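You operate a simulated robot arm through the tools that you are given. There is no shell and no other tool.

You run a simulated two-armed robot. Do the job below in one go: nothing can be reset, and whatever is moved stays where it is left.

JOB
Turn the tank knob to its mark and let the high tank fill.
Fine: lid on the low table; switch on; once it stops, push the float down to see it run; lid back.

It is judged by the outcome, as a careful person would: the job done as asked, and still so three seconds after it is handed in. It fails if anything else is knocked over, pushed out of place, dropped, spilled or broken. A push-on lid holds only when it is set on centred and level and pressed home; a screw cap is set on level and turned clockwise until tight.

ROBOT AND FRAMES
Two 7-joint arms with fingered hands on one trunk, on a base that drives. Base frame: it is fixed to the floor where the robot stands at the start and does not move with it; the origin is under the middle of the robot, x ahead of it, y to its left, z up. Lengths are in m, angles in rad, forces in N, time in s.
The left shoulder is at the start at [0.027, 0.215, 1.147], the right one opposite. With the tool pointing down near the work surface each hand reaches from about 0.1 to 0.36 m from the robot's upright axis, wherever it stands, measured 20 degrees to its own side. Places, roughly: black lid [2.75, -2.75, 1.5]; blue tank switch [2.5, -2.8, 1.1]; high tank [2.8, -2.7, 1.2]; low red wheel [3, -2.4, 1.2]; orange float [2.9, -2.6, 1.3]; tank knob [2.8, -2.8, 1.4]; top of the low table [3.4, -2, 0.8]. Payload 3.6 kg a hand.
The tool frame of a hand sits at the grasp point between the pads (the TCP): z along the fingers, y along the line on which they close. The tips reach 0.022 m beyond it. Largest opening 0.132 m; the body of the gripper starts 0.06 m behind the TCP. The gripper is a hand of 4 fingers: y runs from the thumb to the fingers, the wrist lies at [0, 0, -0.203] in the tool frame, and closing takes about 1.5 s.
Orientation is told as [roll, pitch, yaw] about the base's x, y, z axes, in that order, counted from this pose: with the fingers straight down and closing along the base's y, the tool's x points along the base's -x, its y along +y and its z along -z.

CONTROLS
- The arms move only by the tool apply_moves. It takes "left_commands", "right_commands" or both (then of equal length, played together; a hand with none holds still); each is a list that holds one entry, the list of rows, each a list of 7 numbers: the turn, a rotation vector about the tool's x, y, z in units of 6 degrees (1.0 is 6 degrees), then the shift along the tool's x, y, z in units of 20 mm (1.0 is 20 mm), then the gripper command, from -1 (shut) to 1 (fully open), values between in proportion. In form: [[[rx, ry, rz, x, y, z, claw], ...]]. A call has 1 to 20 rows; each row shifts and turns the commanded pose from where the row before left it, along the tool's axes as they then stand. A call with a number of a shift or a turn outside -1 to 1 is refused whole. A row lasts 0.2 s, in which the tool goes at most 0.05 m and 0.15 rad; a call with a longer step from one row to the next is refused whole, and so is a gripper value outside its range. A pose out of reach is approached as far as the arm can. The call stops where the force on the tool passes 40 N (or 10 N more than at its start, if that is more) or the arm is blocked; 0.2 s more then pass. The fingers move at their own pace (about 0.108 m/s each) and stop on an object; they squeeze with about 22 N. The grip force told is the motor's: it shows also when the fingers shut on nothing. Time passes only in rows, and 0.2 s behind the last, so rows that do not move let the fingers close. The reply holds the time, the measured pose of the TCP, the force on the tool along the base axes, the opening and the grip force, in the units named above and with some noise, with the torque about the TCP (base axes, N m) and any sound that the robot's microphone picked up.
- Cameras (640 x 400 px; columns grow to the right, rows downward): "scene" is now at [0.1626, 0.004, 1.1049]; the picture's right is [0.02, -1.00, 0.00], its down [0.10, 0.00, -1.00] and it looks along [1.00, 0.02, 0.10] (base axes); focal length 245 px, centre (320, 200). "left" rides on the left gripper at [-0.053, -0.053, -0.084] in its tool frame; the picture's right is [0.71, -0.71, 0.00], its down [0.53, 0.53, -0.67] and it looks along [0.47, 0.47, 0.74] (tool axes); focal length 247 px, centre (320, 200). "right" rides on the right gripper at [0.053, -0.053, -0.084] in its tool frame; the picture's right is [0.71, 0.71, 0.00], its down [-0.53, 0.53, -0.67] and it looks along [-0.47, 0.47, 0.74] (tool axes); focal length 247 px, centre (320, 200). There is no depth. A picture from a camera that has moved, and an enlarged one, comes with that camera's place and axes in the base frame and with its lens.
- get_image(camera): a new picture of that camera. The clock stands still meanwhile.
- slide_trunk(by): slides the trunk up (or, below 0, down) by that many m; the arms and the scene camera ride with it, the base frame stays. It gives what a move gives, with no picture.
- steer(legs): drives the robot by 1 to 6 legs, each [ahead, turn to the left] in m and rad, along the robot's own axes; the way and the turn of a leg run together, so that a leg with both is an arc; at most 1.5 m and 3.142 rad a leg. The arms and the cameras ride along, it lands a little off, and it stops where it bumps. It gives what a move gives.
- grasp_type(shape, hand): the hand has 4 fingers and takes this shape, open, in about a second: jaw (thumb against the fingers, like two jaws); tri (thumb and two fingers); tip (a fingertip pinch); poke (one finger out to press); point (the index stretched); flat (the hand flat); cup (the hand cupped); fist (a fist). The gripper value then closes the fingers along that shape, each until it touches; the sizes above hold for jaw. It gives what a move gives, with no picture.
- turn_head(pan, tilt): turns the head with the scene camera to pan (to the left, within 1.047 rad either way) and tilt (down, from -0.506 to 1.204), counted from straight ahead of the robot. It gives what a move gives.
- close_up(camera, box): a new picture of the part [left, top, right, bottom] of that camera's present view, enlarged. The clock stands still meanwhile.
- hand_in(): hands the job in; it is judged then, once.

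Nothing tells you exact positions but the pictures and the camera data. Unless the task says otherwise, let go and move clear before handing in.

The tools are called after "Request:" as a command line: name --argument value ..., lists and objects as JSON in quotes. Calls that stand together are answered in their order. apply_moves: Moves the arms, as the interface text tells. Its arguments: {"type":"object","properties":{"left_commands":{"type":"array"},"right_commands":{"type":"array"}},"required":[]} The other tools are called the same way: slide_trunk (by) slides the trunk up or down; grasp_type (shape, hand) gives the hand a shape; steer (legs) drives the base; turn_head (pan, tilt) turns the head that bears the scene camera; get_image (camera) takes a picture; close_up (camera, box) takes an enlarged picture of a part of a camera's view; hand_in () hands the job in.

At the start:

```text
t: 0.0
left_tool_pos: [0.4271, 0.1859, 1.1908]
left_orientation: [-0.001, 0.002, -0.001]
left_contact_force: [-0.8, 0.3, 0.5]
left_wrist_torque: [0.02, 0.0, -0.02]
left_width: 0.1318
left_finger_force: 0.0
left_shape: jaw
right_tool_pos: [0.5174, -0.2606, 1.1825]
right_orientation: [0.001, 0.0, 0.0]
right_contact_force: [-0.2, 0.1, -0.5]
right_wrist_torque: [0.01, -0.02, 0.03]
right_width: 0.132
right_finger_force: 0.0
right_shape: jaw
trunk travel left (down, up): [-0.425, 0.251]
robot x, y, heading: [-0.0004, -0.0016, -0.001]
head pan, tilt: [0.017, -0.098]
```

scene: 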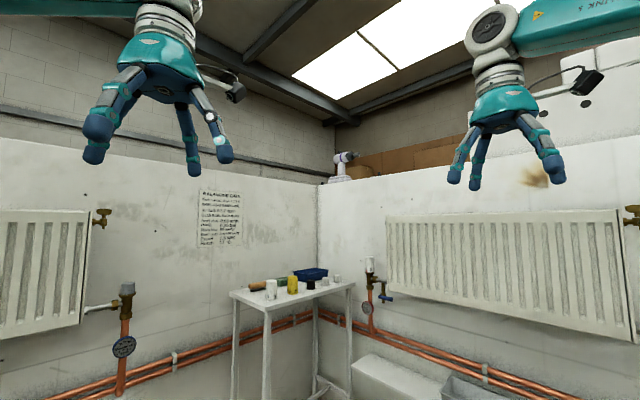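
right: 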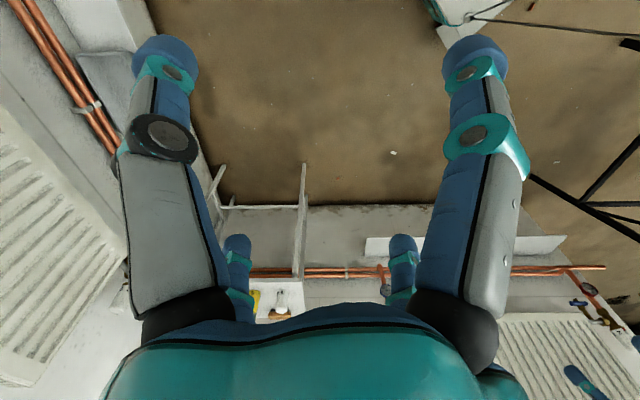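
left: 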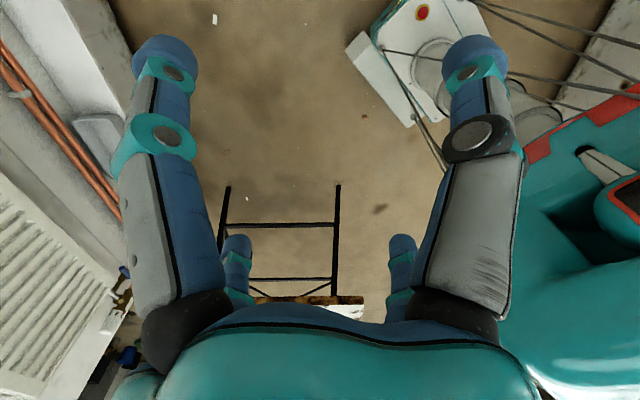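

I see a workshop with radiators, copper pipes, a small white table ahead and two walls meeting in a corner; the tank should be ahead and to the right. I'll turn the head to look around before moving anything.

Request:
turn_head --pan -0.75 --tilt 0.1

Request:
get_image --camera "scene"

```text
t: 1.1
left_tool_pos: [0.4269, 0.185, 1.1914]
left_orientation: [-0.003, 0.002, -0.002]
left_contact_force: [-0.1, -0.8, 0.0]
left_wrist_torque: [-0.03, 0.05, -0.01]
left_width: 0.1321
left_finger_force: 0.1
left_shape: jaw
right_tool_pos: [0.518, -0.2603, 1.1827]
right_orientation: [0.0, -0.002, 0.0]
right_contact_force: [0.2, 0.8, -0.1]
right_wrist_torque: [0.01, 0.01, -0.01]
right_width: 0.1316
right_finger_force: 0.1
right_shape: jaw
trunk travel left (down, up): [-0.425, 0.251]
robot x, y, heading: [-0.0008, 0.0014, 0.001]
head pan, tilt: [-0.75, 0.099]
```

```text
taken
camera scene: at [0.1428, -0.0603, 1.0871], right [-0.68, -0.73, 0.0], down [-0.07, 0.07, -0.99], along [0.73, -0.68, -0.1], focal length 245 px, centre (320, 200)
```

scene: 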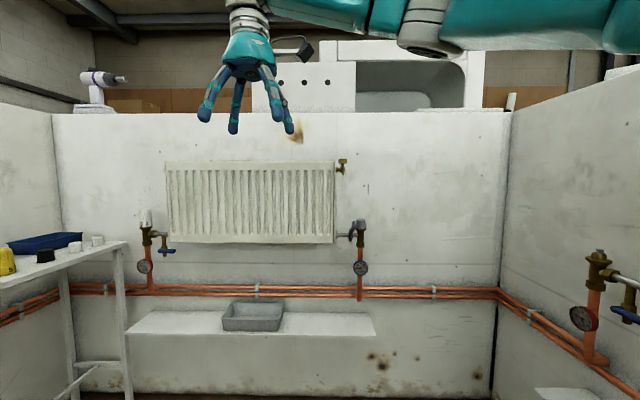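

The right side is closed by a partition wall about 1.1 m away with a radiator on it, and the tank place lies well beyond it. I'll look to the other side and further round to find a way out of this booth.

Request:
turn_head --pan -1.047 --tilt 0.0

Request:
get_image --camera "scene"

Request:
turn_head --pan 1.047 --tilt 0.1

Request:
get_image --camera "scene"

```text
t: 1.9
left_tool_pos: [0.4272, 0.1855, 1.1922]
left_orientation: [-0.002, 0.001, -0.002]
left_contact_force: [0.6, 0.3, 0.6]
left_wrist_torque: [0.0, 0.03, -0.03]
left_width: 0.1321
left_finger_force: 0.1
left_shape: jaw
right_tool_pos: [0.5184, -0.2599, 1.1824]
right_orientation: [0.0, 0.0, 0.0]
right_contact_force: [-0.4, 0.2, 0.6]
right_wrist_torque: [0.0, 0.0, -0.01]
right_width: 0.132
right_finger_force: 0.0
right_shape: jaw
trunk travel left (down, up): [-0.425, 0.251]
robot x, y, heading: [-0.0008, 0.0047, 0.001]
head pan, tilt: [-1.047, 0.0]
```

```text
taken
camera scene: at [0.1205, -0.0755, 1.0962], right [-0.87, -0.5, 0.0], down [0.0, 0.0, -1.0], along [0.5, -0.87, 0.0], focal length 245 px, centre (320, 200)
```

scene: 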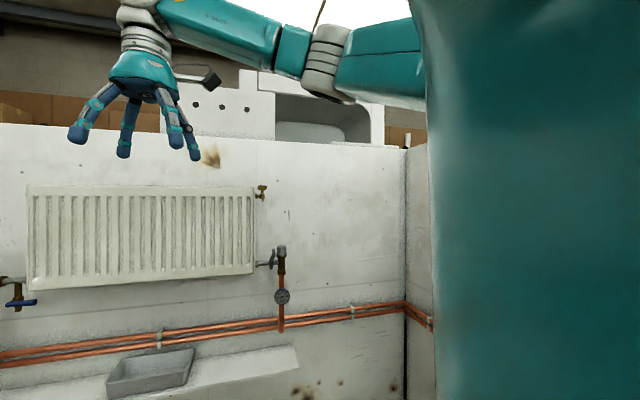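

```text
t: 3.9
left_tool_pos: [0.4264, 0.1858, 1.1927]
left_orientation: [-0.002, 0.0, -0.002]
left_contact_force: [-0.1, 0.5, 0.6]
left_wrist_torque: [-0.01, 0.01, 0.0]
left_width: 0.1319
left_finger_force: 0.0
left_shape: jaw
right_tool_pos: [0.519, -0.2609, 1.1821]
right_orientation: [0.0, -0.002, -0.002]
right_contact_force: [0.0, 0.6, -0.2]
right_wrist_torque: [-0.02, 0.02, 0.02]
right_width: 0.1321
right_finger_force: 0.0
right_shape: jaw
trunk travel left (down, up): [-0.425, 0.251]
robot x, y, heading: [0.0001, -0.0, 0.0]
head pan, tilt: [1.047, 0.099]
```

```text
taken
camera scene: at [0.1215, 0.0821, 1.0872], right [0.87, -0.5, 0.0], down [-0.05, -0.09, -0.99], along [0.5, 0.86, -0.1], focal length 245 px, centre (320, 200)
```

scene: 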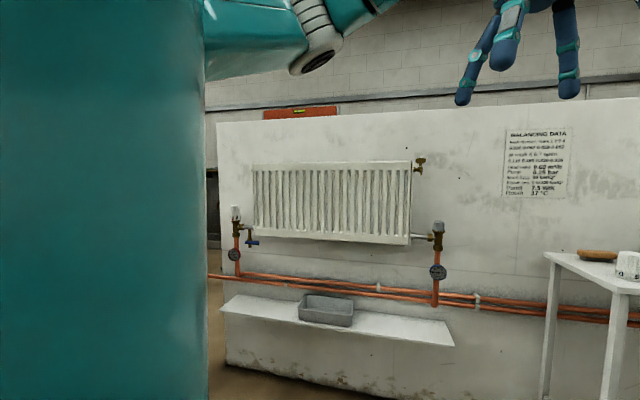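

The left wall ends to my left, so the booth is open on the side behind-left of me; the tank lies beyond the right-hand wall. I'll turn in place to the left and look at the open side before driving out.

Request:
steer --legs '[[0, 1.2]]'

Request:
turn_head --pan 0.7 --tilt 0.25

Request:
get_image --camera "scene"

```text
t: 7.0
left_tool_pos: [0.0145, 0.461, 1.1927]
left_orientation: [-0.004, 0.0, 1.116]
left_contact_force: [-0.1, 0.7, -0.4]
left_wrist_torque: [-0.04, -0.05, 0.01]
left_width: 0.1318
left_finger_force: 0.1
left_shape: jaw
right_tool_pos: [0.4554, 0.3482, 1.186]
right_orientation: [-0.003, -0.002, 1.117]
right_contact_force: [-2.3, 0.5, 1.4]
right_wrist_torque: [0.0, -0.06, 0.01]
right_width: 0.1319
right_finger_force: 0.2
right_shape: jaw
trunk travel left (down, up): [-0.425, 0.251]
robot x, y, heading: [0.0522, -0.0306, 1.111]
head pan, tilt: [1.047, 0.099]
stopped in leg 1: the robot was blocked; the commanded pose is now the measured one
```

```text
t: 7.8
left_tool_pos: [0.02, 0.4594, 1.1923]
left_orientation: [-0.001, 0.0, 1.114]
left_contact_force: [0.2, -0.6, 0.8]
left_wrist_torque: [0.01, 0.01, -0.04]
left_width: 0.1318
left_finger_force: 0.1
left_shape: jaw
right_tool_pos: [0.4604, 0.3467, 1.1833]
right_orientation: [0.0, -0.001, 1.114]
right_contact_force: [-0.1, 0.8, 0.3]
right_wrist_torque: [-0.02, 0.02, 0.0]
right_width: 0.1321
right_finger_force: 0.0
right_shape: jaw
trunk travel left (down, up): [-0.425, 0.251]
robot x, y, heading: [0.0455, -0.0322, 1.108]
head pan, tilt: [0.7, 0.25]
```

```text
taken
camera scene: at [0.0567, 0.1316, 1.0732], right [0.97, 0.24, 0.0], down [0.06, -0.24, -0.97], along [-0.23, 0.94, -0.25], focal length 245 px, centre (320, 200)
```

scene: 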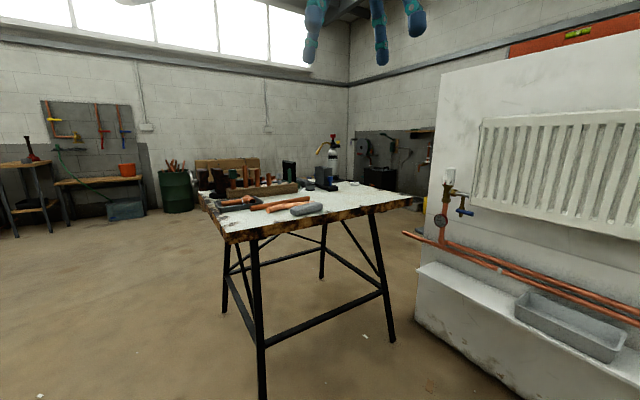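

The turn was stopped at 1.11 rad by a bump, probably the base against the ledge behind me; the exit side shows a workbench with a black frame and open floor to its left. I'll check the hand cameras to see what the base is touching.

Request:
get_image --camera "left"

Request:
get_image --camera "right"

Request:
turn_head --pan 1.047 --tilt 0.7

Request:
get_image --camera "scene"

```text
taken
camera left: at [0.0913, 0.4828, 1.277], right [0.32, -0.95, 0.0], down [-0.71, -0.24, 0.67], along [-0.63, -0.22, -0.74], focal length 247 px, centre (320, 200)
```

left: 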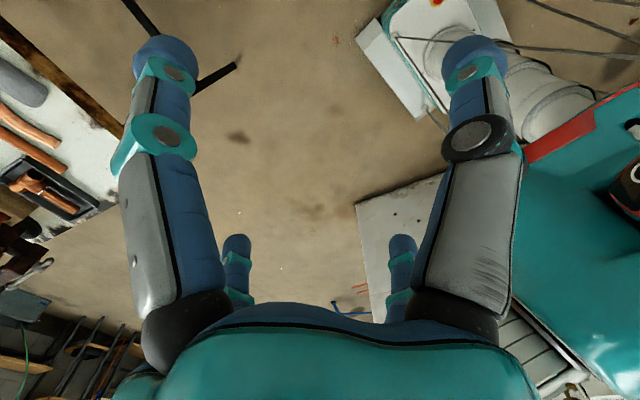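

```text
taken
camera right: at [0.4854, 0.275, 1.2664], right [-0.95, -0.32, 0.0], down [-0.24, 0.7, 0.67], along [-0.22, 0.63, -0.74], focal length 247 px, centre (320, 200)
```

right: 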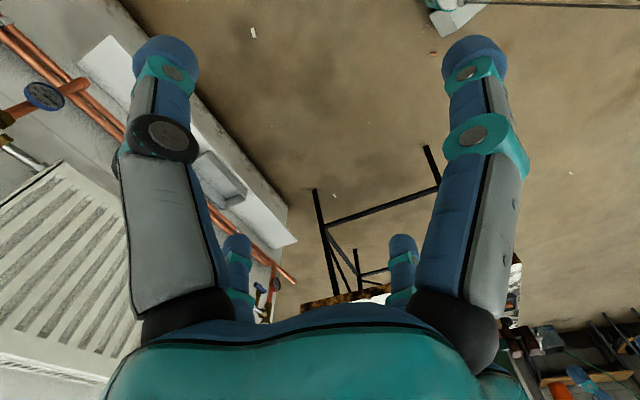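

```text
t: 8.7
left_tool_pos: [0.0193, 0.4595, 1.1935]
left_orientation: [-0.001, 0.0, 1.113]
left_contact_force: [-0.3, -0.2, 0.0]
left_wrist_torque: [0.0, 0.01, 0.0]
left_width: 0.1317
left_finger_force: 0.1
left_shape: jaw
right_tool_pos: [0.4609, 0.3452, 1.183]
right_orientation: [0.001, -0.001, 1.114]
right_contact_force: [-0.2, -0.8, 0.1]
right_wrist_torque: [0.0, 0.03, -0.01]
right_width: 0.1321
right_finger_force: 0.1
right_shape: jaw
trunk travel left (down, up): [-0.425, 0.251]
robot x, y, heading: [0.0458, -0.0301, 1.111]
head pan, tilt: [1.047, 0.7]
```

```text
taken
camera scene: at [0.0323, 0.1116, 1.0324], right [0.83, 0.55, 0.0], down [0.36, -0.54, -0.77], along [-0.42, 0.64, -0.64], focal length 245 px, centre (320, 200)
```

scene: 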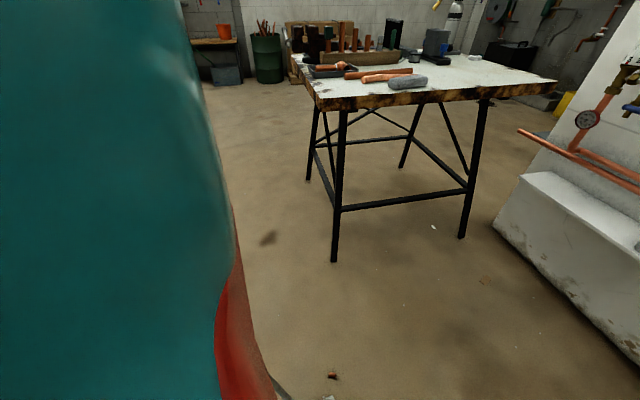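

The base is about 0.6+ m long and its rear-left corner meets the ledge of the wall behind me; the way out is between the workbench and that wall's end. I'll move a little ahead to clear it, then finish the turn towards the opening.

Request:
steer --legs '[[0.2, 0], [0, 1.2]]'

Request:
turn_head --pan 0.6 --tilt 0.3

Request:
get_image --camera "scene"

```text
t: 12.8
left_tool_pos: [-0.2962, 0.3911, 1.1929]
left_orientation: [-0.004, 0.002, 2.124]
left_contact_force: [-0.1, -0.2, 0.0]
left_wrist_torque: [-0.02, -0.04, 0.02]
left_width: 0.1321
left_finger_force: 0.1
left_shape: jaw
right_tool_pos: [0.0331, 0.7048, 1.1847]
right_orientation: [-0.002, -0.002, 2.124]
right_contact_force: [-0.5, -0.4, 0.0]
right_wrist_torque: [0.0, -0.07, 0.02]
right_width: 0.1318
right_finger_force: 0.2
right_shape: jaw
trunk travel left (down, up): [-0.425, 0.251]
robot x, y, heading: [0.1763, 0.173, 2.171]
head pan, tilt: [1.047, 0.7]
stopped in leg 2: the robot was blocked; the commanded pose is now the measured one
```

```text
t: 13.7
left_tool_pos: [-0.2945, 0.3924, 1.1941]
left_orientation: [0.0, 0.002, 2.121]
left_contact_force: [-0.5, 0.2, 0.2]
left_wrist_torque: [0.0, 0.0, -0.02]
left_width: 0.1321
left_finger_force: 0.0
left_shape: jaw
right_tool_pos: [0.036, 0.7068, 1.1842]
right_orientation: [0.001, -0.001, 2.124]
right_contact_force: [0.1, 0.1, -0.8]
right_wrist_torque: [0.0, 0.0, -0.01]
right_width: 0.1319
right_finger_force: 0.0
right_shape: jaw
trunk travel left (down, up): [-0.425, 0.251]
robot x, y, heading: [0.1786, 0.1793, 2.166]
head pan, tilt: [0.6, 0.3]
```

```text
taken
camera scene: at [0.0455, 0.2786, 1.0684], right [0.37, 0.93, 0.0], down [0.28, -0.11, -0.95], along [-0.89, 0.35, -0.3], focal length 245 px, centre (320, 200)
```

scene: 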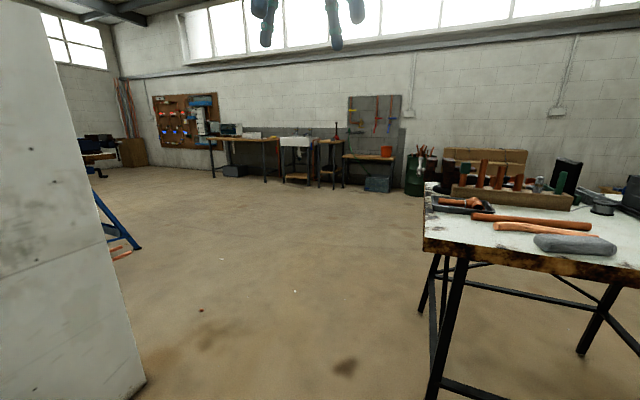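

The turn stopped again near 1.06 rad although nothing looks near the hands, so the stop may be the base lagging rather than a collision. I'll check the hand views, then try a smaller turn.

Request:
get_image --camera "left"

Request:
get_image --camera "right"

Request:
turn_head --pan 0.0 --tilt 1.2

Request:
get_image --camera "scene"

```text
taken
camera left: at [-0.2763, 0.4642, 1.278], right [0.97, -0.23, 0.0], down [-0.17, -0.72, 0.67], along [-0.15, -0.65, -0.74], focal length 247 px, centre (320, 200)
```

left: 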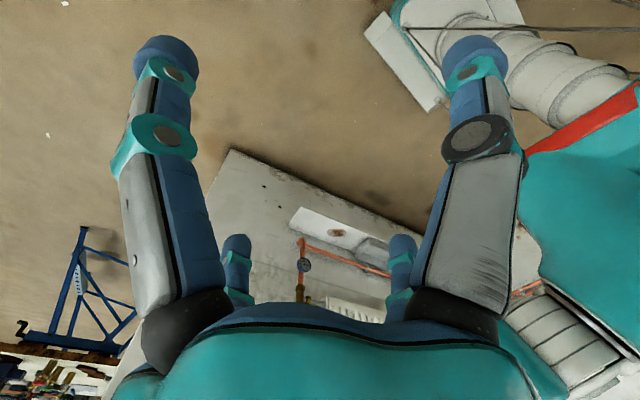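

```text
taken
camera right: at [0.1093, 0.6892, 1.267], right [-0.23, -0.97, 0.0], down [-0.72, 0.17, 0.67], along [-0.65, 0.15, -0.74], focal length 247 px, centre (320, 200)
```

right: 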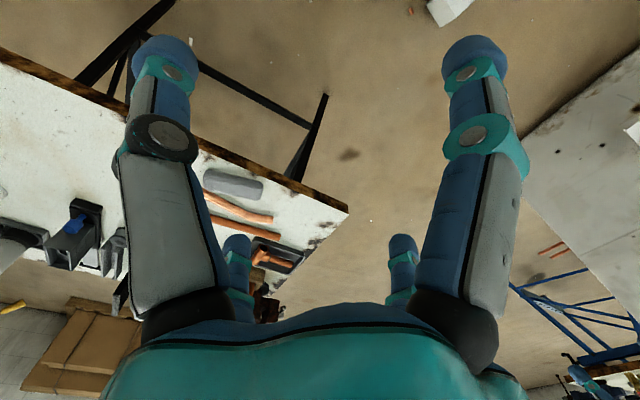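

```text
t: 14.9
left_tool_pos: [-0.2941, 0.3918, 1.194]
left_orientation: [-0.001, 0.0, 2.123]
left_contact_force: [0.2, 0.6, -0.3]
left_wrist_torque: [0.01, -0.02, 0.01]
left_width: 0.1321
left_finger_force: 0.0
left_shape: jaw
right_tool_pos: [0.0352, 0.7056, 1.1838]
right_orientation: [0.001, -0.001, 2.123]
right_contact_force: [0.2, 0.1, 0.5]
right_wrist_torque: [0.0, 0.01, 0.0]
right_width: 0.132
right_finger_force: 0.1
right_shape: jaw
trunk travel left (down, up): [-0.425, 0.251]
robot x, y, heading: [0.1752, 0.178, 2.161]
head pan, tilt: [0.0, 1.201]
```

```text
taken
camera scene: at [0.1011, 0.2905, 0.9964], right [0.83, 0.56, 0.0], down [0.52, -0.77, -0.36], along [-0.2, 0.3, -0.93], focal length 245 px, centre (320, 200)
```

scene: 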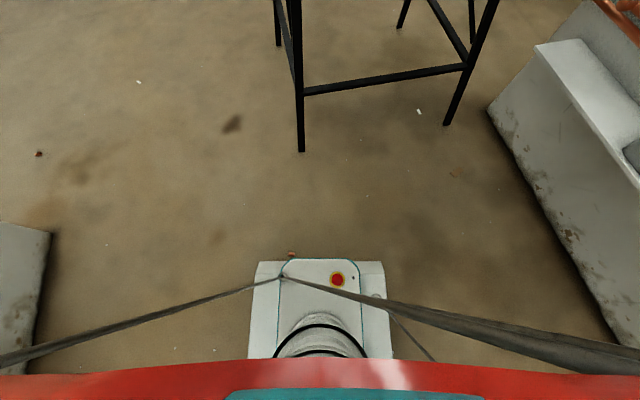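

The view shows only my own base with its straps, the bench legs ahead-right and the wall end to the left; the gap is about 1.1 m wide and nothing touches. I'll turn in smaller steps towards the middle of the gap.

Request:
steer --legs '[[0, 0.4], [0, 0.42]]'

Request:
turn_head --pan 0.6 --tilt 0.3

Request:
get_image --camera "scene"

```text
t: 17.8
left_tool_pos: [-0.2983, -0.0229, 1.1956]
left_orientation: [0.002, -0.002, 2.948]
left_contact_force: [0.6, -0.8, -0.3]
left_wrist_torque: [0.02, 0.0, 0.01]
left_width: 0.1319
left_finger_force: 0.0
left_shape: jaw
right_tool_pos: [-0.3052, 0.4332, 1.1849]
right_orientation: [0.002, 0.0, 2.949]
right_contact_force: [0.6, -0.1, -0.6]
right_wrist_torque: [0.0, -0.04, 0.01]
right_width: 0.1322
right_finger_force: 0.1
right_shape: jaw
trunk travel left (down, up): [-0.425, 0.251]
robot x, y, heading: [0.185, 0.2191, 2.99]
head pan, tilt: [0.0, 1.201]
```

```text
t: 19.0
left_tool_pos: [-0.2978, -0.0214, 1.1949]
left_orientation: [0.001, -0.001, 2.946]
left_contact_force: [0.4, -0.3, -1.0]
left_wrist_torque: [0.02, -0.03, 0.0]
left_width: 0.1321
left_finger_force: 0.0
left_shape: jaw
right_tool_pos: [-0.3048, 0.4332, 1.1853]
right_orientation: [0.003, -0.001, 2.946]
right_contact_force: [-0.2, -0.2, -0.4]
right_wrist_torque: [-0.01, 0.02, -0.02]
right_width: 0.1321
right_finger_force: 0.1
right_shape: jaw
trunk travel left (down, up): [-0.425, 0.251]
robot x, y, heading: [0.1866, 0.2134, 2.988]
head pan, tilt: [0.6, 0.3]
```

```text
taken
camera scene: at [0.0224, 0.1905, 1.0684], right [-0.43, 0.9, 0.0], down [0.27, 0.13, -0.95], along [-0.86, -0.41, -0.3], focal length 245 px, centre (320, 200)
```

scene: 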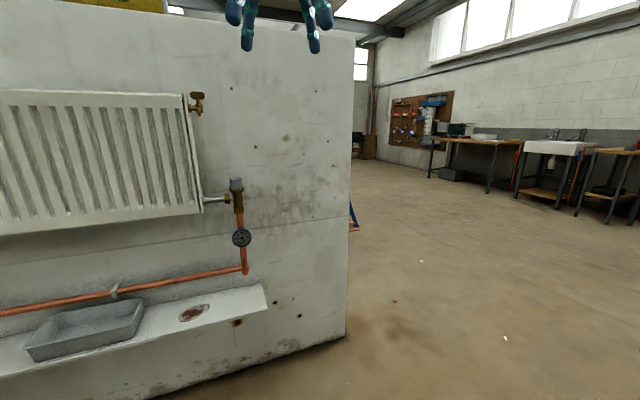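

The gap is clear, with the wall end at about (-0.96, -0.13). I'll drive out past it and look to the left along its outer side.

Request:
steer --legs '[[1.3, 0.0]]'

Request:
turn_head --pan 1.0 --tilt 0.2

Request:
get_image --camera "scene"

```text
t: 25.5
left_tool_pos: [-1.5744, 0.1769, 1.1955]
left_orientation: [-0.001, -0.002, 2.948]
left_contact_force: [0.3, 0.1, 1.0]
left_wrist_torque: [-0.02, -0.01, -0.01]
left_width: 0.132
left_finger_force: 0.1
left_shape: jaw
right_tool_pos: [-1.5837, 0.6328, 1.1848]
right_orientation: [0.0, -0.002, 2.95]
right_contact_force: [0.1, -0.4, 0.5]
right_wrist_torque: [0.01, 0.01, -0.01]
right_width: 0.1321
right_finger_force: 0.1
right_shape: jaw
trunk travel left (down, up): [-0.425, 0.251]
robot x, y, heading: [-1.0953, 0.418, 2.986]
head pan, tilt: [0.6, 0.3]
```

```text
t: 26.4
left_tool_pos: [-1.5758, 0.1765, 1.1955]
left_orientation: [0.0, 0.001, 2.948]
left_contact_force: [-0.7, 0.5, 0.0]
left_wrist_torque: [0.0, -0.02, -0.02]
left_width: 0.132
left_finger_force: 0.2
left_shape: jaw
right_tool_pos: [-1.5841, 0.6339, 1.1853]
right_orientation: [0.001, -0.001, 2.951]
right_contact_force: [0.9, 0.6, 0.1]
right_wrist_torque: [-0.04, -0.01, -0.02]
right_width: 0.1321
right_finger_force: 0.0
right_shape: jaw
trunk travel left (down, up): [-0.425, 0.251]
robot x, y, heading: [-1.0907, 0.4148, 2.984]
head pan, tilt: [1.0, 0.201]
```

```text
taken
camera scene: at [-1.2339, 0.3609, 1.0778], right [-0.75, 0.67, 0.0], down [0.13, 0.15, -0.98], along [-0.65, -0.73, -0.2], focal length 245 px, centre (320, 200)
```

scene: 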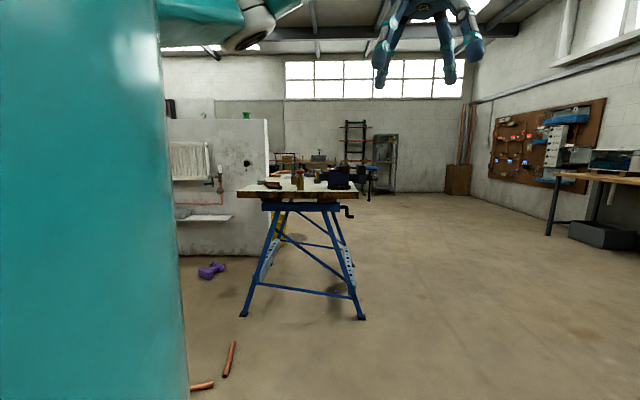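

Beyond this wall there is a second booth, a blue bench and copper offcuts on the floor, so that side may be a dead end. I'll look the other way, past the end of the first wall.

Request:
turn_head --pan -0.2 --tilt 0.1

Request:
get_image --camera "scene"

Request:
turn_head --pan -1.0 --tilt 0.15

Request:
get_image --camera "scene"

```text
t: 27.8
left_tool_pos: [-1.5752, 0.1767, 1.1958]
left_orientation: [0.0, 0.0, 2.948]
left_contact_force: [0.0, 0.4, -0.2]
left_wrist_torque: [-0.01, -0.03, 0.0]
left_width: 0.1321
left_finger_force: 0.1
left_shape: jaw
right_tool_pos: [-1.5841, 0.6336, 1.1858]
right_orientation: [0.001, 0.001, 2.949]
right_contact_force: [0.6, 0.0, 0.0]
right_wrist_torque: [0.03, -0.01, -0.02]
right_width: 0.1319
right_finger_force: 0.1
right_shape: jaw
trunk travel left (down, up): [-0.425, 0.251]
robot x, y, heading: [-1.0916, 0.4129, 2.984]
head pan, tilt: [-0.201, 0.099]
```

```text
taken
camera scene: at [-1.2581, 0.4627, 1.0871], right [0.35, 0.94, 0.0], down [0.09, -0.04, -0.99], along [-0.93, 0.35, -0.1], focal length 245 px, centre (320, 200)
```

scene: 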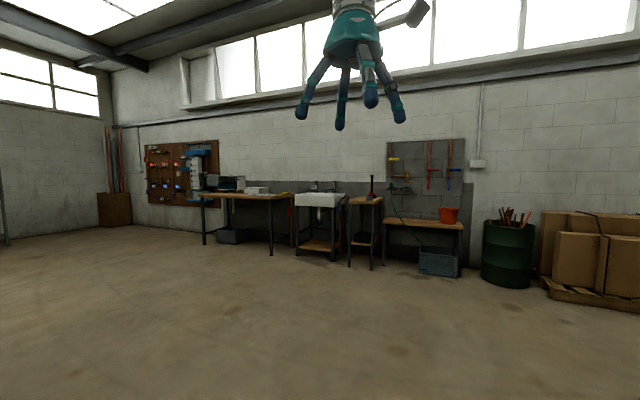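

```text
t: 28.9
left_tool_pos: [-1.5763, 0.1763, 1.1955]
left_orientation: [0.001, 0.0, 2.948]
left_contact_force: [-0.2, -0.1, -1.1]
left_wrist_torque: [0.03, -0.02, -0.03]
left_width: 0.1323
left_finger_force: 0.1
left_shape: jaw
right_tool_pos: [-1.5839, 0.6328, 1.1853]
right_orientation: [0.003, 0.0, 2.951]
right_contact_force: [0.3, -0.3, 0.6]
right_wrist_torque: [0.03, -0.01, 0.0]
right_width: 0.132
right_finger_force: 0.0
right_shape: jaw
trunk travel left (down, up): [-0.425, 0.251]
robot x, y, heading: [-1.0939, 0.4177, 2.991]
head pan, tilt: [-1.0, 0.15]
```

```text
taken
camera scene: at [-1.2091, 0.5153, 1.0825], right [0.92, 0.4, 0.0], down [0.06, -0.14, -0.99], along [-0.4, 0.91, -0.15], focal length 245 px, centre (320, 200)
```

scene: 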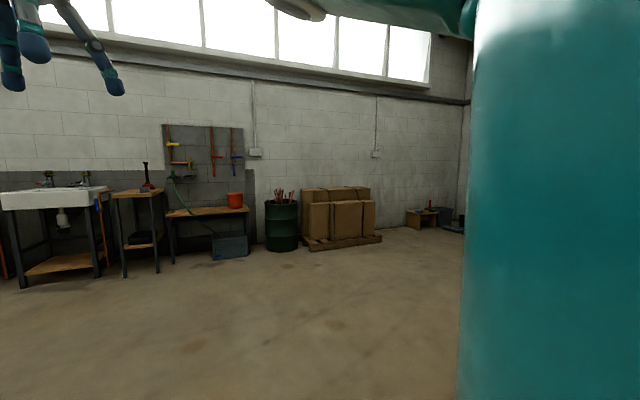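

The open floor lies on this side with the building wall beyond; I still need to see the aisle past the bench and first wall. I'll turn right in steps and look there.

Request:
steer --legs '[[0, -0.6], [0, -0.6]]'

Request:
turn_head --pan -0.7 --tilt 0.15

Request:
get_image --camera "scene"

```text
t: 32.5
left_tool_pos: [-1.5137, 0.751, 1.1954]
left_orientation: [0.004, -0.002, 1.818]
left_contact_force: [0.0, -0.3, 0.4]
left_wrist_torque: [-0.01, 0.03, -0.04]
left_width: 0.1317
left_finger_force: 0.0
left_shape: jaw
right_tool_pos: [-1.1048, 0.9501, 1.1864]
right_orientation: [0.003, -0.001, 1.819]
right_contact_force: [1.0, -0.3, 0.1]
right_wrist_torque: [-0.04, 0.02, 0.01]
right_width: 0.1319
right_finger_force: 0.0
right_shape: jaw
trunk travel left (down, up): [-0.425, 0.251]
robot x, y, heading: [-1.1509, 0.3983, 1.814]
head pan, tilt: [-1.0, 0.15]
stopped in leg 2: the robot was blocked; the commanded pose is now the measured one
```

```text
t: 33.3
left_tool_pos: [-1.5185, 0.7507, 1.1962]
left_orientation: [0.0, 0.001, 1.819]
left_contact_force: [0.0, 0.5, 0.1]
left_wrist_torque: [0.01, 0.0, -0.01]
left_width: 0.132
left_finger_force: 0.0
left_shape: jaw
right_tool_pos: [-1.107, 0.9507, 1.1872]
right_orientation: [0.004, -0.002, 1.818]
right_contact_force: [0.1, -0.4, -0.3]
right_wrist_torque: [0.03, 0.0, 0.0]
right_width: 0.1321
right_finger_force: 0.1
right_shape: jaw
trunk travel left (down, up): [-0.425, 0.251]
robot x, y, heading: [-1.146, 0.397, 1.814]
head pan, tilt: [-0.7, 0.15]
```

```text
taken
camera scene: at [-1.1252, 0.5577, 1.0824], right [0.9, -0.44, 0.0], down [-0.07, -0.14, -0.99], along [0.44, 0.89, -0.15], focal length 245 px, centre (320, 200)
```

scene: 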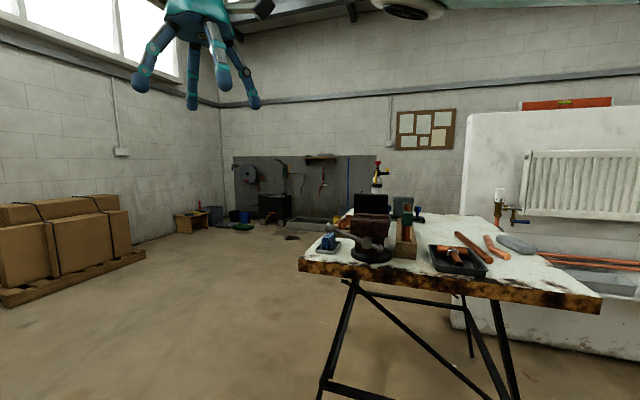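

The stop came in open floor with nothing touching, so it is only lag. There is a wide aisle between the first wall and the brick wall on the far side; I'll drive around the workbench towards it.

Request:
steer --legs '[[0, 0.1], [1.4, 0.0], [0, -0.55], [0, -0.55]]'

Request:
turn_head --pan -0.6 --tilt 0.15

Request:
get_image --camera "scene"

```text
t: 43.9
left_tool_pos: [-1.5209, 2.2196, 1.1965]
left_orientation: [0.003, 0.002, 0.848]
left_contact_force: [0.1, -0.3, 0.1]
left_wrist_torque: [0.04, 0.05, -0.04]
left_width: 0.1321
left_finger_force: 0.0
left_shape: jaw
right_tool_pos: [-1.1243, 1.9947, 1.1867]
right_orientation: [0.0, -0.002, 0.846]
right_contact_force: [-0.2, -0.7, 0.6]
right_wrist_torque: [0.04, 0.02, -0.03]
right_width: 0.1319
right_finger_force: 0.1
right_shape: jaw
trunk travel left (down, up): [-0.425, 0.251]
robot x, y, heading: [-1.6485, 1.7514, 0.807]
head pan, tilt: [-0.7, 0.15]
stopped in leg 4: the robot was blocked; the commanded pose is now the measured one
```

```text
t: 44.5
left_tool_pos: [-1.5233, 2.2225, 1.1963]
left_orientation: [0.002, 0.0, 0.848]
left_contact_force: [0.3, -0.2, -0.9]
left_wrist_torque: [-0.03, 0.02, -0.02]
left_width: 0.1321
left_finger_force: 0.0
left_shape: jaw
right_tool_pos: [-1.127, 1.9948, 1.1889]
right_orientation: [0.002, -0.004, 0.848]
right_contact_force: [-0.2, -0.1, 0.3]
right_wrist_torque: [-0.02, -0.02, 0.0]
right_width: 0.132
right_finger_force: 0.0
right_shape: jaw
trunk travel left (down, up): [-0.425, 0.251]
robot x, y, heading: [-1.648, 1.7526, 0.803]
head pan, tilt: [-0.6, 0.15]
```

```text
taken
camera scene: at [-1.5038, 1.8264, 1.0825], right [0.2, -0.98, 0.0], down [-0.15, -0.03, -0.99], along [0.97, 0.2, -0.15], focal length 245 px, centre (320, 200)
```

scene: 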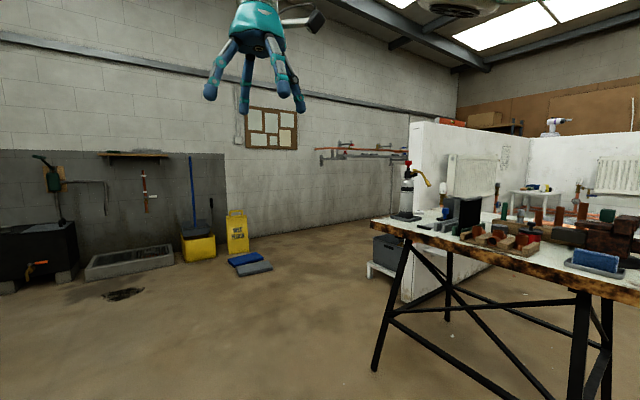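

The aisle between the first wall and the brick wall is open, with a low crate at the wall end and trays near the brick wall. I'll drive past the bench corner and turn into the aisle.

Request:
steer --legs '[[1.4, 0.0], [0, -0.54], [0, -0.54]]'

Request:
turn_head --pan -0.3 --tilt 0.2

Request:
get_image --camera "scene"

```text
t: 54.6
left_tool_pos: [-0.2133, 2.8819, 1.1967]
left_orientation: [0.0, 0.0, -0.212]
left_contact_force: [-0.3, -0.3, 0.0]
left_wrist_torque: [-0.04, 0.0, -0.02]
left_width: 0.1319
left_finger_force: 0.0
left_shape: jaw
right_tool_pos: [-0.2174, 2.4251, 1.1881]
right_orientation: [0.003, -0.003, -0.212]
right_contact_force: [0.6, 0.9, 0.5]
right_wrist_torque: [0.01, 0.03, 0.02]
right_width: 0.1318
right_finger_force: 0.1
right_shape: jaw
trunk travel left (down, up): [-0.425, 0.251]
robot x, y, heading: [-0.6725, 2.8044, -0.254]
head pan, tilt: [-0.6, 0.15]
```

```text
t: 55.4
left_tool_pos: [-0.2125, 2.8838, 1.1974]
left_orientation: [-0.005, 0.001, -0.213]
left_contact_force: [0.1, 0.9, 0.0]
left_wrist_torque: [-0.02, 0.05, 0.01]
left_width: 0.132
left_finger_force: 0.1
left_shape: jaw
right_tool_pos: [-0.2164, 2.4281, 1.189]
right_orientation: [-0.001, -0.004, -0.211]
right_contact_force: [0.2, 0.5, 0.1]
right_wrist_torque: [-0.04, -0.01, 0.0]
right_width: 0.1319
right_finger_force: 0.0
right_shape: jaw
trunk travel left (down, up): [-0.425, 0.251]
robot x, y, heading: [-0.6768, 2.8086, -0.249]
head pan, tilt: [-0.3, 0.201]
```

```text
taken
camera scene: at [-0.5186, 2.744, 1.0778], right [-0.53, -0.85, 0.0], down [-0.17, 0.1, -0.98], along [0.83, -0.52, -0.2], focal length 245 px, centre (320, 200)
```

scene: 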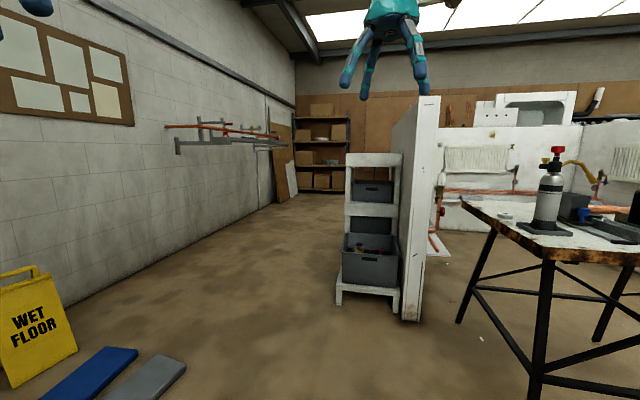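

I see the aisle ahead: brick wall at left with a wet-floor sign and trays, a crate shelf at the end of the first wall on the right, and shelving at the far end. I'll steer between the trays and the shelf.

Request:
steer --legs '[[0, -0.09], [1.4, 0.0], [0.5, 0.0], [0, -0.37]]'

Request:
turn_head --pan 0.0 --tilt 0.2

Request:
get_image --camera "scene"

```text
t: 66.6
left_tool_pos: [1.5552, 1.9972, 1.1976]
left_orientation: [-0.001, 0.001, -0.69]
left_contact_force: [-0.1, 0.3, 0.3]
left_wrist_torque: [0.0, -0.01, -0.01]
left_width: 0.1321
left_finger_force: 0.2
left_shape: jaw
right_tool_pos: [1.3407, 1.5943, 1.1889]
right_orientation: [0.003, -0.003, -0.69]
right_contact_force: [-0.1, 0.0, 0.4]
right_wrist_torque: [-0.01, -0.02, 0.02]
right_width: 0.1318
right_finger_force: 0.1
right_shape: jaw
trunk travel left (down, up): [-0.425, 0.251]
robot x, y, heading: [1.1275, 2.159, -0.73]
head pan, tilt: [-0.3, 0.201]
```

```text
t: 67.4
left_tool_pos: [1.5555, 1.9983, 1.1971]
left_orientation: [-0.001, -0.001, -0.691]
left_contact_force: [-0.1, -0.3, 0.1]
left_wrist_torque: [0.0, 0.01, 0.0]
left_width: 0.132
left_finger_force: 0.1
left_shape: jaw
right_tool_pos: [1.3423, 1.5955, 1.1893]
right_orientation: [-0.002, -0.003, -0.691]
right_contact_force: [-0.1, 0.3, -0.6]
right_wrist_torque: [0.0, 0.02, 0.03]
right_width: 0.132
right_finger_force: 0.1
right_shape: jaw
trunk travel left (down, up): [-0.425, 0.251]
robot x, y, heading: [1.1268, 2.1578, -0.733]
head pan, tilt: [0.0, 0.201]
```

```text
taken
camera scene: at [1.254, 2.0472, 1.0777], right [-0.67, -0.74, 0.0], down [-0.15, 0.13, -0.98], along [0.73, -0.65, -0.2], focal length 245 px, centre (320, 200)
```

scene: 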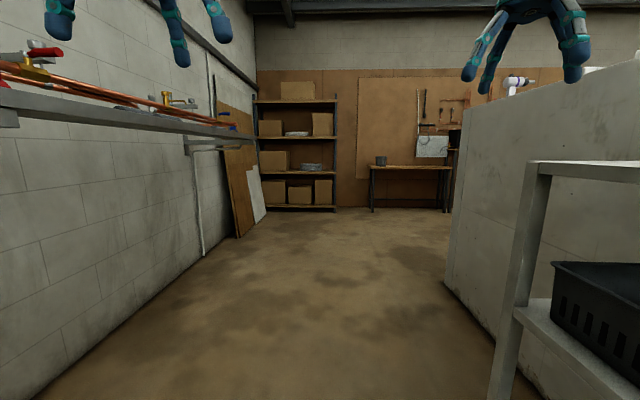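

I'm in the aisle; the low table is visible at the far back wall and the tank should be just right of it behind the partition. I'll drive on along the aisle and then look right.

Request:
steer --legs '[[0, -0.06], [1.3, 0.0], [1.2, 0.0], [0, -0.4]]'

Request:
turn_head --pan -0.3 --tilt 0.1

Request:
get_image --camera "scene"

```text
t: 81.3
left_tool_pos: [3.2153, 0.0579, 1.1989]
left_orientation: [0.001, 0.0, -1.143]
left_contact_force: [0.7, 0.7, 0.3]
left_wrist_torque: [0.02, -0.02, -0.01]
left_width: 0.1322
left_finger_force: 0.0
left_shape: jaw
right_tool_pos: [2.8474, -0.2116, 1.1893]
right_orientation: [0.002, -0.003, -1.144]
right_contact_force: [-0.4, -0.4, -0.7]
right_wrist_torque: [-0.01, 0.01, -0.02]
right_width: 0.132
right_finger_force: 0.0
right_shape: jaw
trunk travel left (down, up): [-0.425, 0.251]
robot x, y, heading: [2.9203, 0.3972, -1.183]
head pan, tilt: [0.0, 0.201]
```

```text
t: 82.1
left_tool_pos: [3.2169, 0.0585, 1.1991]
left_orientation: [-0.002, -0.001, -1.143]
left_contact_force: [-0.1, 0.9, 0.7]
left_wrist_torque: [0.01, 0.0, 0.0]
left_width: 0.132
left_finger_force: 0.1
left_shape: jaw
right_tool_pos: [2.8477, -0.212, 1.1908]
right_orientation: [0.001, -0.004, -1.142]
right_contact_force: [-0.9, 0.6, 0.0]
right_wrist_torque: [-0.02, 0.0, 0.01]
right_width: 0.1321
right_finger_force: 0.0
right_shape: jaw
trunk travel left (down, up): [-0.425, 0.251]
robot x, y, heading: [2.9165, 0.3963, -1.185]
head pan, tilt: [-0.3, 0.099]
```

```text
taken
camera scene: at [2.9567, 0.2358, 1.0871], right [-1.0, -0.09, 0.0], down [-0.01, 0.1, -0.99], along [0.09, -0.99, -0.1], focal length 245 px, centre (320, 200)
```

scene: 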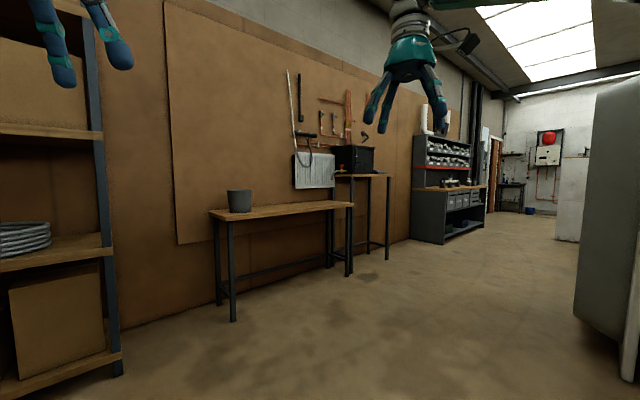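

I see the low table with a grey pot, and beside it a taller stand with a dark box, which must be the tank. I'll drive closer and face that stand.

Request:
steer --legs '[[0, -0.36], [0, -0.35], [1.3, 0.0], [1.1, 0.0], [0, 0.55], [0, 0.55]]'

Request:
turn_head --pan 0.0 --tilt 0.1

Request:
get_image --camera "scene"

```text
t: 99.6
left_tool_pos: [2.554, -2.0902, 1.2]
left_orientation: [-0.003, -0.002, -0.781]
left_contact_force: [-0.1, 0.1, 0.6]
left_wrist_torque: [-0.03, 0.03, -0.01]
left_width: 0.1321
left_finger_force: 0.2
left_shape: jaw
right_tool_pos: [2.3069, -2.4733, 1.1927]
right_orientation: [-0.002, -0.006, -0.78]
right_contact_force: [0.8, 0.3, -0.5]
right_wrist_torque: [-0.08, 0.0, 0.01]
right_width: 0.1322
right_finger_force: 0.1
right_shape: jaw
trunk travel left (down, up): [-0.425, 0.251]
robot x, y, heading: [2.1164, -1.9178, -0.827]
head pan, tilt: [-0.3, 0.099]
stopped in leg 6: the robot was blocked; the commanded pose is now the measured one
```

```text
t: 100.4
left_tool_pos: [2.5499, -2.0946, 1.2002]
left_orientation: [0.0, -0.004, -0.781]
left_contact_force: [0.3, -0.6, -0.5]
left_wrist_torque: [0.01, 0.01, 0.04]
left_width: 0.1321
left_finger_force: 0.1
left_shape: jaw
right_tool_pos: [2.3032, -2.4775, 1.1907]
right_orientation: [0.002, -0.005, -0.785]
right_contact_force: [0.5, 0.3, -0.1]
right_wrist_torque: [0.0, 0.02, 0.02]
right_width: 0.1321
right_finger_force: 0.1
right_shape: jaw
trunk travel left (down, up): [-0.425, 0.251]
robot x, y, heading: [2.1156, -1.9198, -0.832]
head pan, tilt: [0.0, 0.099]
```

```text
taken
camera scene: at [2.2287, -2.0429, 1.0871], right [-0.74, -0.67, 0.0], down [-0.07, 0.07, -0.99], along [0.67, -0.73, -0.1], focal length 245 px, centre (320, 200)
```

scene: 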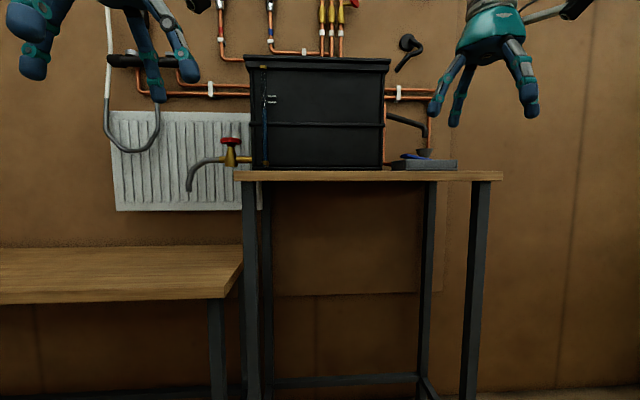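

The black tank sits on the tall stand, with a gauge on its front, a red wheel tap at left, a switch box at right and pipes on the wall. I'll zoom in on details.

Request:
close_up --camera "scene" --box '[220, 40, 480, 200]'

Request:
close_up --camera "scene" --box '[370, 20, 480, 90]'

Request:
close_up --camera "scene" --box '[380, 120, 480, 185]'

Request:
close_up --camera "scene" --box '[180, 120, 290, 200]'

```text
2.46 times, centred on (350, 120) of scene
camera zoom: at [2.2287, -2.0429, 1.0871], right [-0.74, -0.67, 0.0], down [-0.07, 0.07, -0.99], along [0.67, -0.73, -0.1], focal length 603 px, centre (246, 397)
```

zoom: 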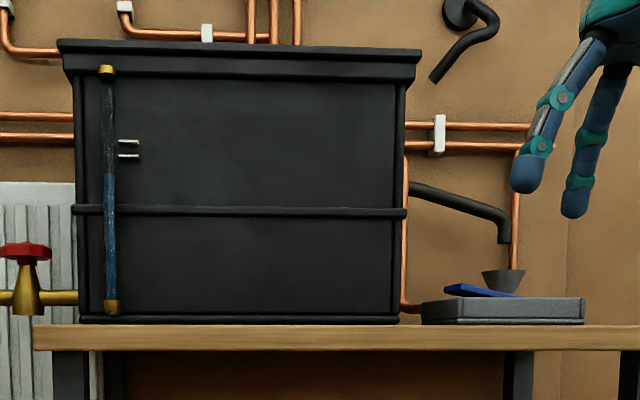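

```text
5.71 times, centred on (425, 55) of scene
camera zoom: at [2.2287, -2.0429, 1.0871], right [-0.74, -0.67, 0.0], down [-0.07, 0.07, -0.99], along [0.67, -0.73, -0.1], focal length 1400 px, centre (-280, 1029)
```

zoom: 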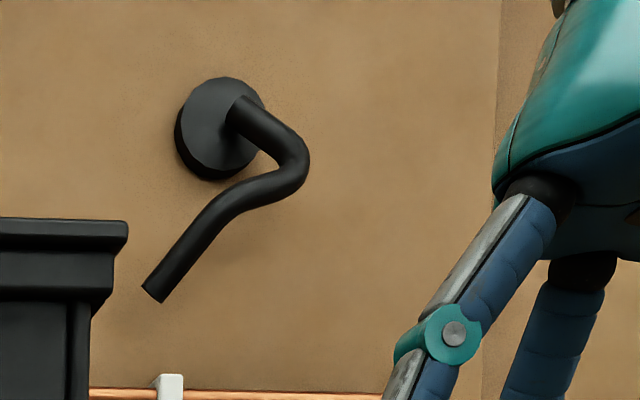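

```text
6.15 times, centred on (430, 152) of scene
camera zoom: at [2.2287, -2.0429, 1.0871], right [-0.74, -0.67, 0.0], down [-0.07, 0.07, -0.99], along [0.67, -0.73, -0.1], focal length 1507 px, centre (-357, 492)
```

zoom: 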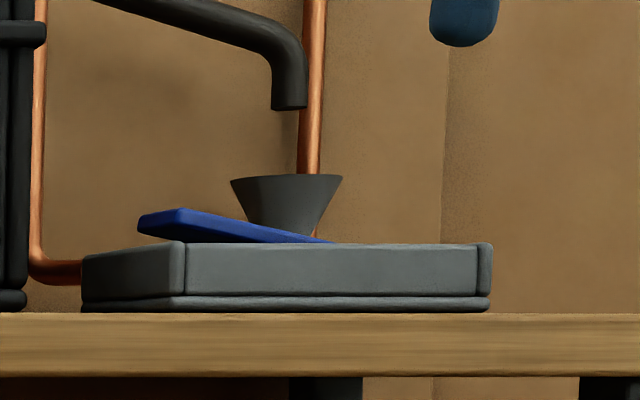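

```text
5.00 times, centred on (235, 160) of scene
camera zoom: at [2.2287, -2.0429, 1.0871], right [-0.74, -0.67, 0.0], down [-0.07, 0.07, -0.99], along [0.67, -0.73, -0.1], focal length 1225 px, centre (745, 400)
```

zoom: 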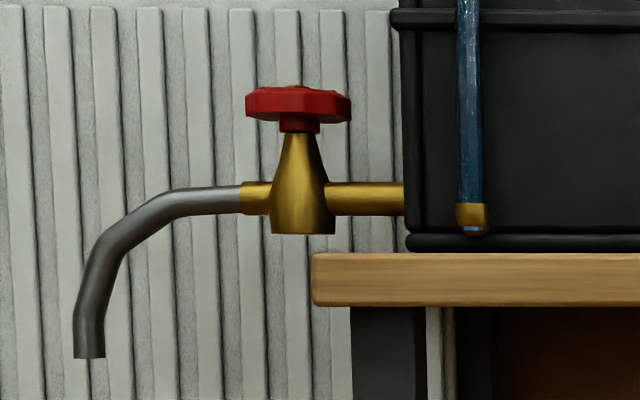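

The tank has a flat black lid, a gauge with two marks, an overflow into a tundish and a blue rocker on a grey box; the knob is not yet visible and may be on top or behind. I'll raise the trunk to see over the tank.

Request:
slide_trunk --by 0.25

Request:
get_image --camera "scene"

Request:
get_image --camera "right"

Request:
get_image --camera "left"

```text
t: 103.0
left_tool_pos: [2.5499, -2.0941, 1.4501]
left_orientation: [0.002, -0.002, -0.782]
left_contact_force: [-0.3, 0.6, -0.3]
left_wrist_torque: [0.01, 0.04, -0.02]
left_width: 0.1317
left_finger_force: 0.0
left_shape: jaw
right_tool_pos: [2.3022, -2.4785, 1.4409]
right_orientation: [0.002, -0.006, -0.784]
right_contact_force: [-0.5, -1.1, 0.1]
right_wrist_torque: [-0.01, -0.02, 0.0]
right_width: 0.1318
right_finger_force: 0.0
right_shape: jaw
trunk travel left (down, up): [-0.675, 0.001]
robot x, y, heading: [2.1124, -1.9221, -0.828]
head pan, tilt: [0.0, 0.099]
```

```text
taken
camera scene: at [2.2279, -2.0428, 1.3392], right [-0.74, -0.68, 0.0], down [-0.07, 0.07, -0.99], along [0.67, -0.73, -0.1], focal length 245 px, centre (320, 200)
```

scene: 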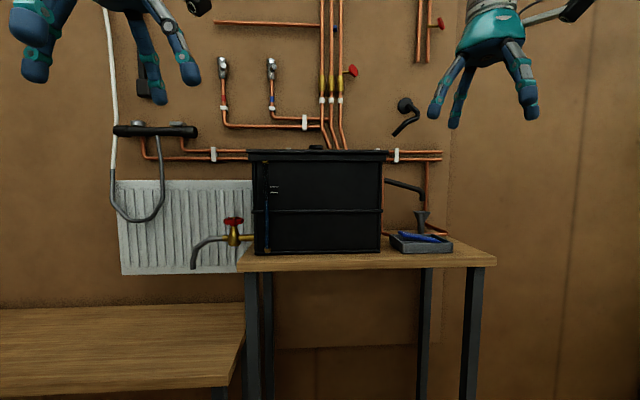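

```text
taken
camera right: at [2.2273, -2.4787, 1.5235], right [0.0, 1.0, 0.0], down [0.74, 0.0, 0.67], along [0.67, 0.0, -0.74], focal length 247 px, centre (320, 200)
```

right: 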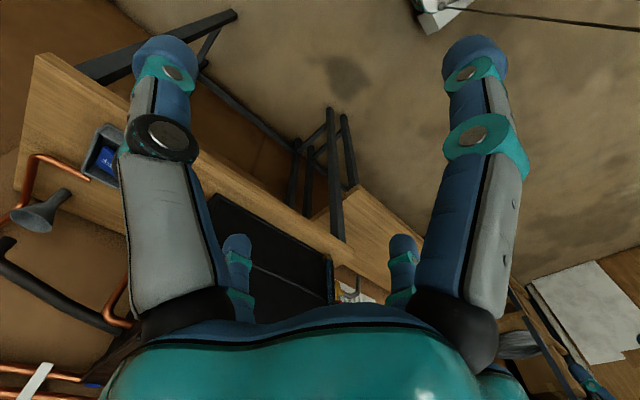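

```text
taken
camera left: at [2.5506, -2.1708, 1.5335], right [-1.0, 0.0, 0.0], down [0.0, 0.74, 0.67], along [0.0, 0.67, -0.74], focal length 247 px, centre (320, 200)
```

left: 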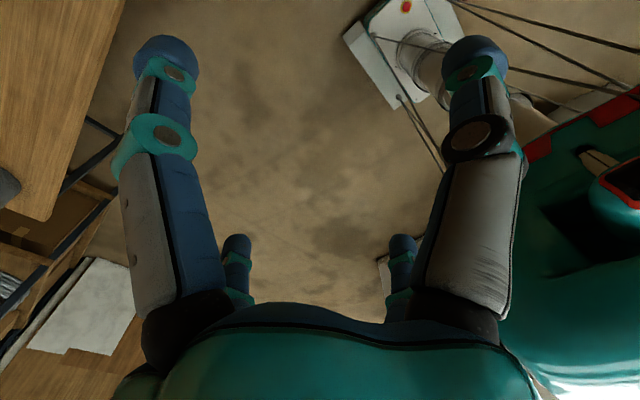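

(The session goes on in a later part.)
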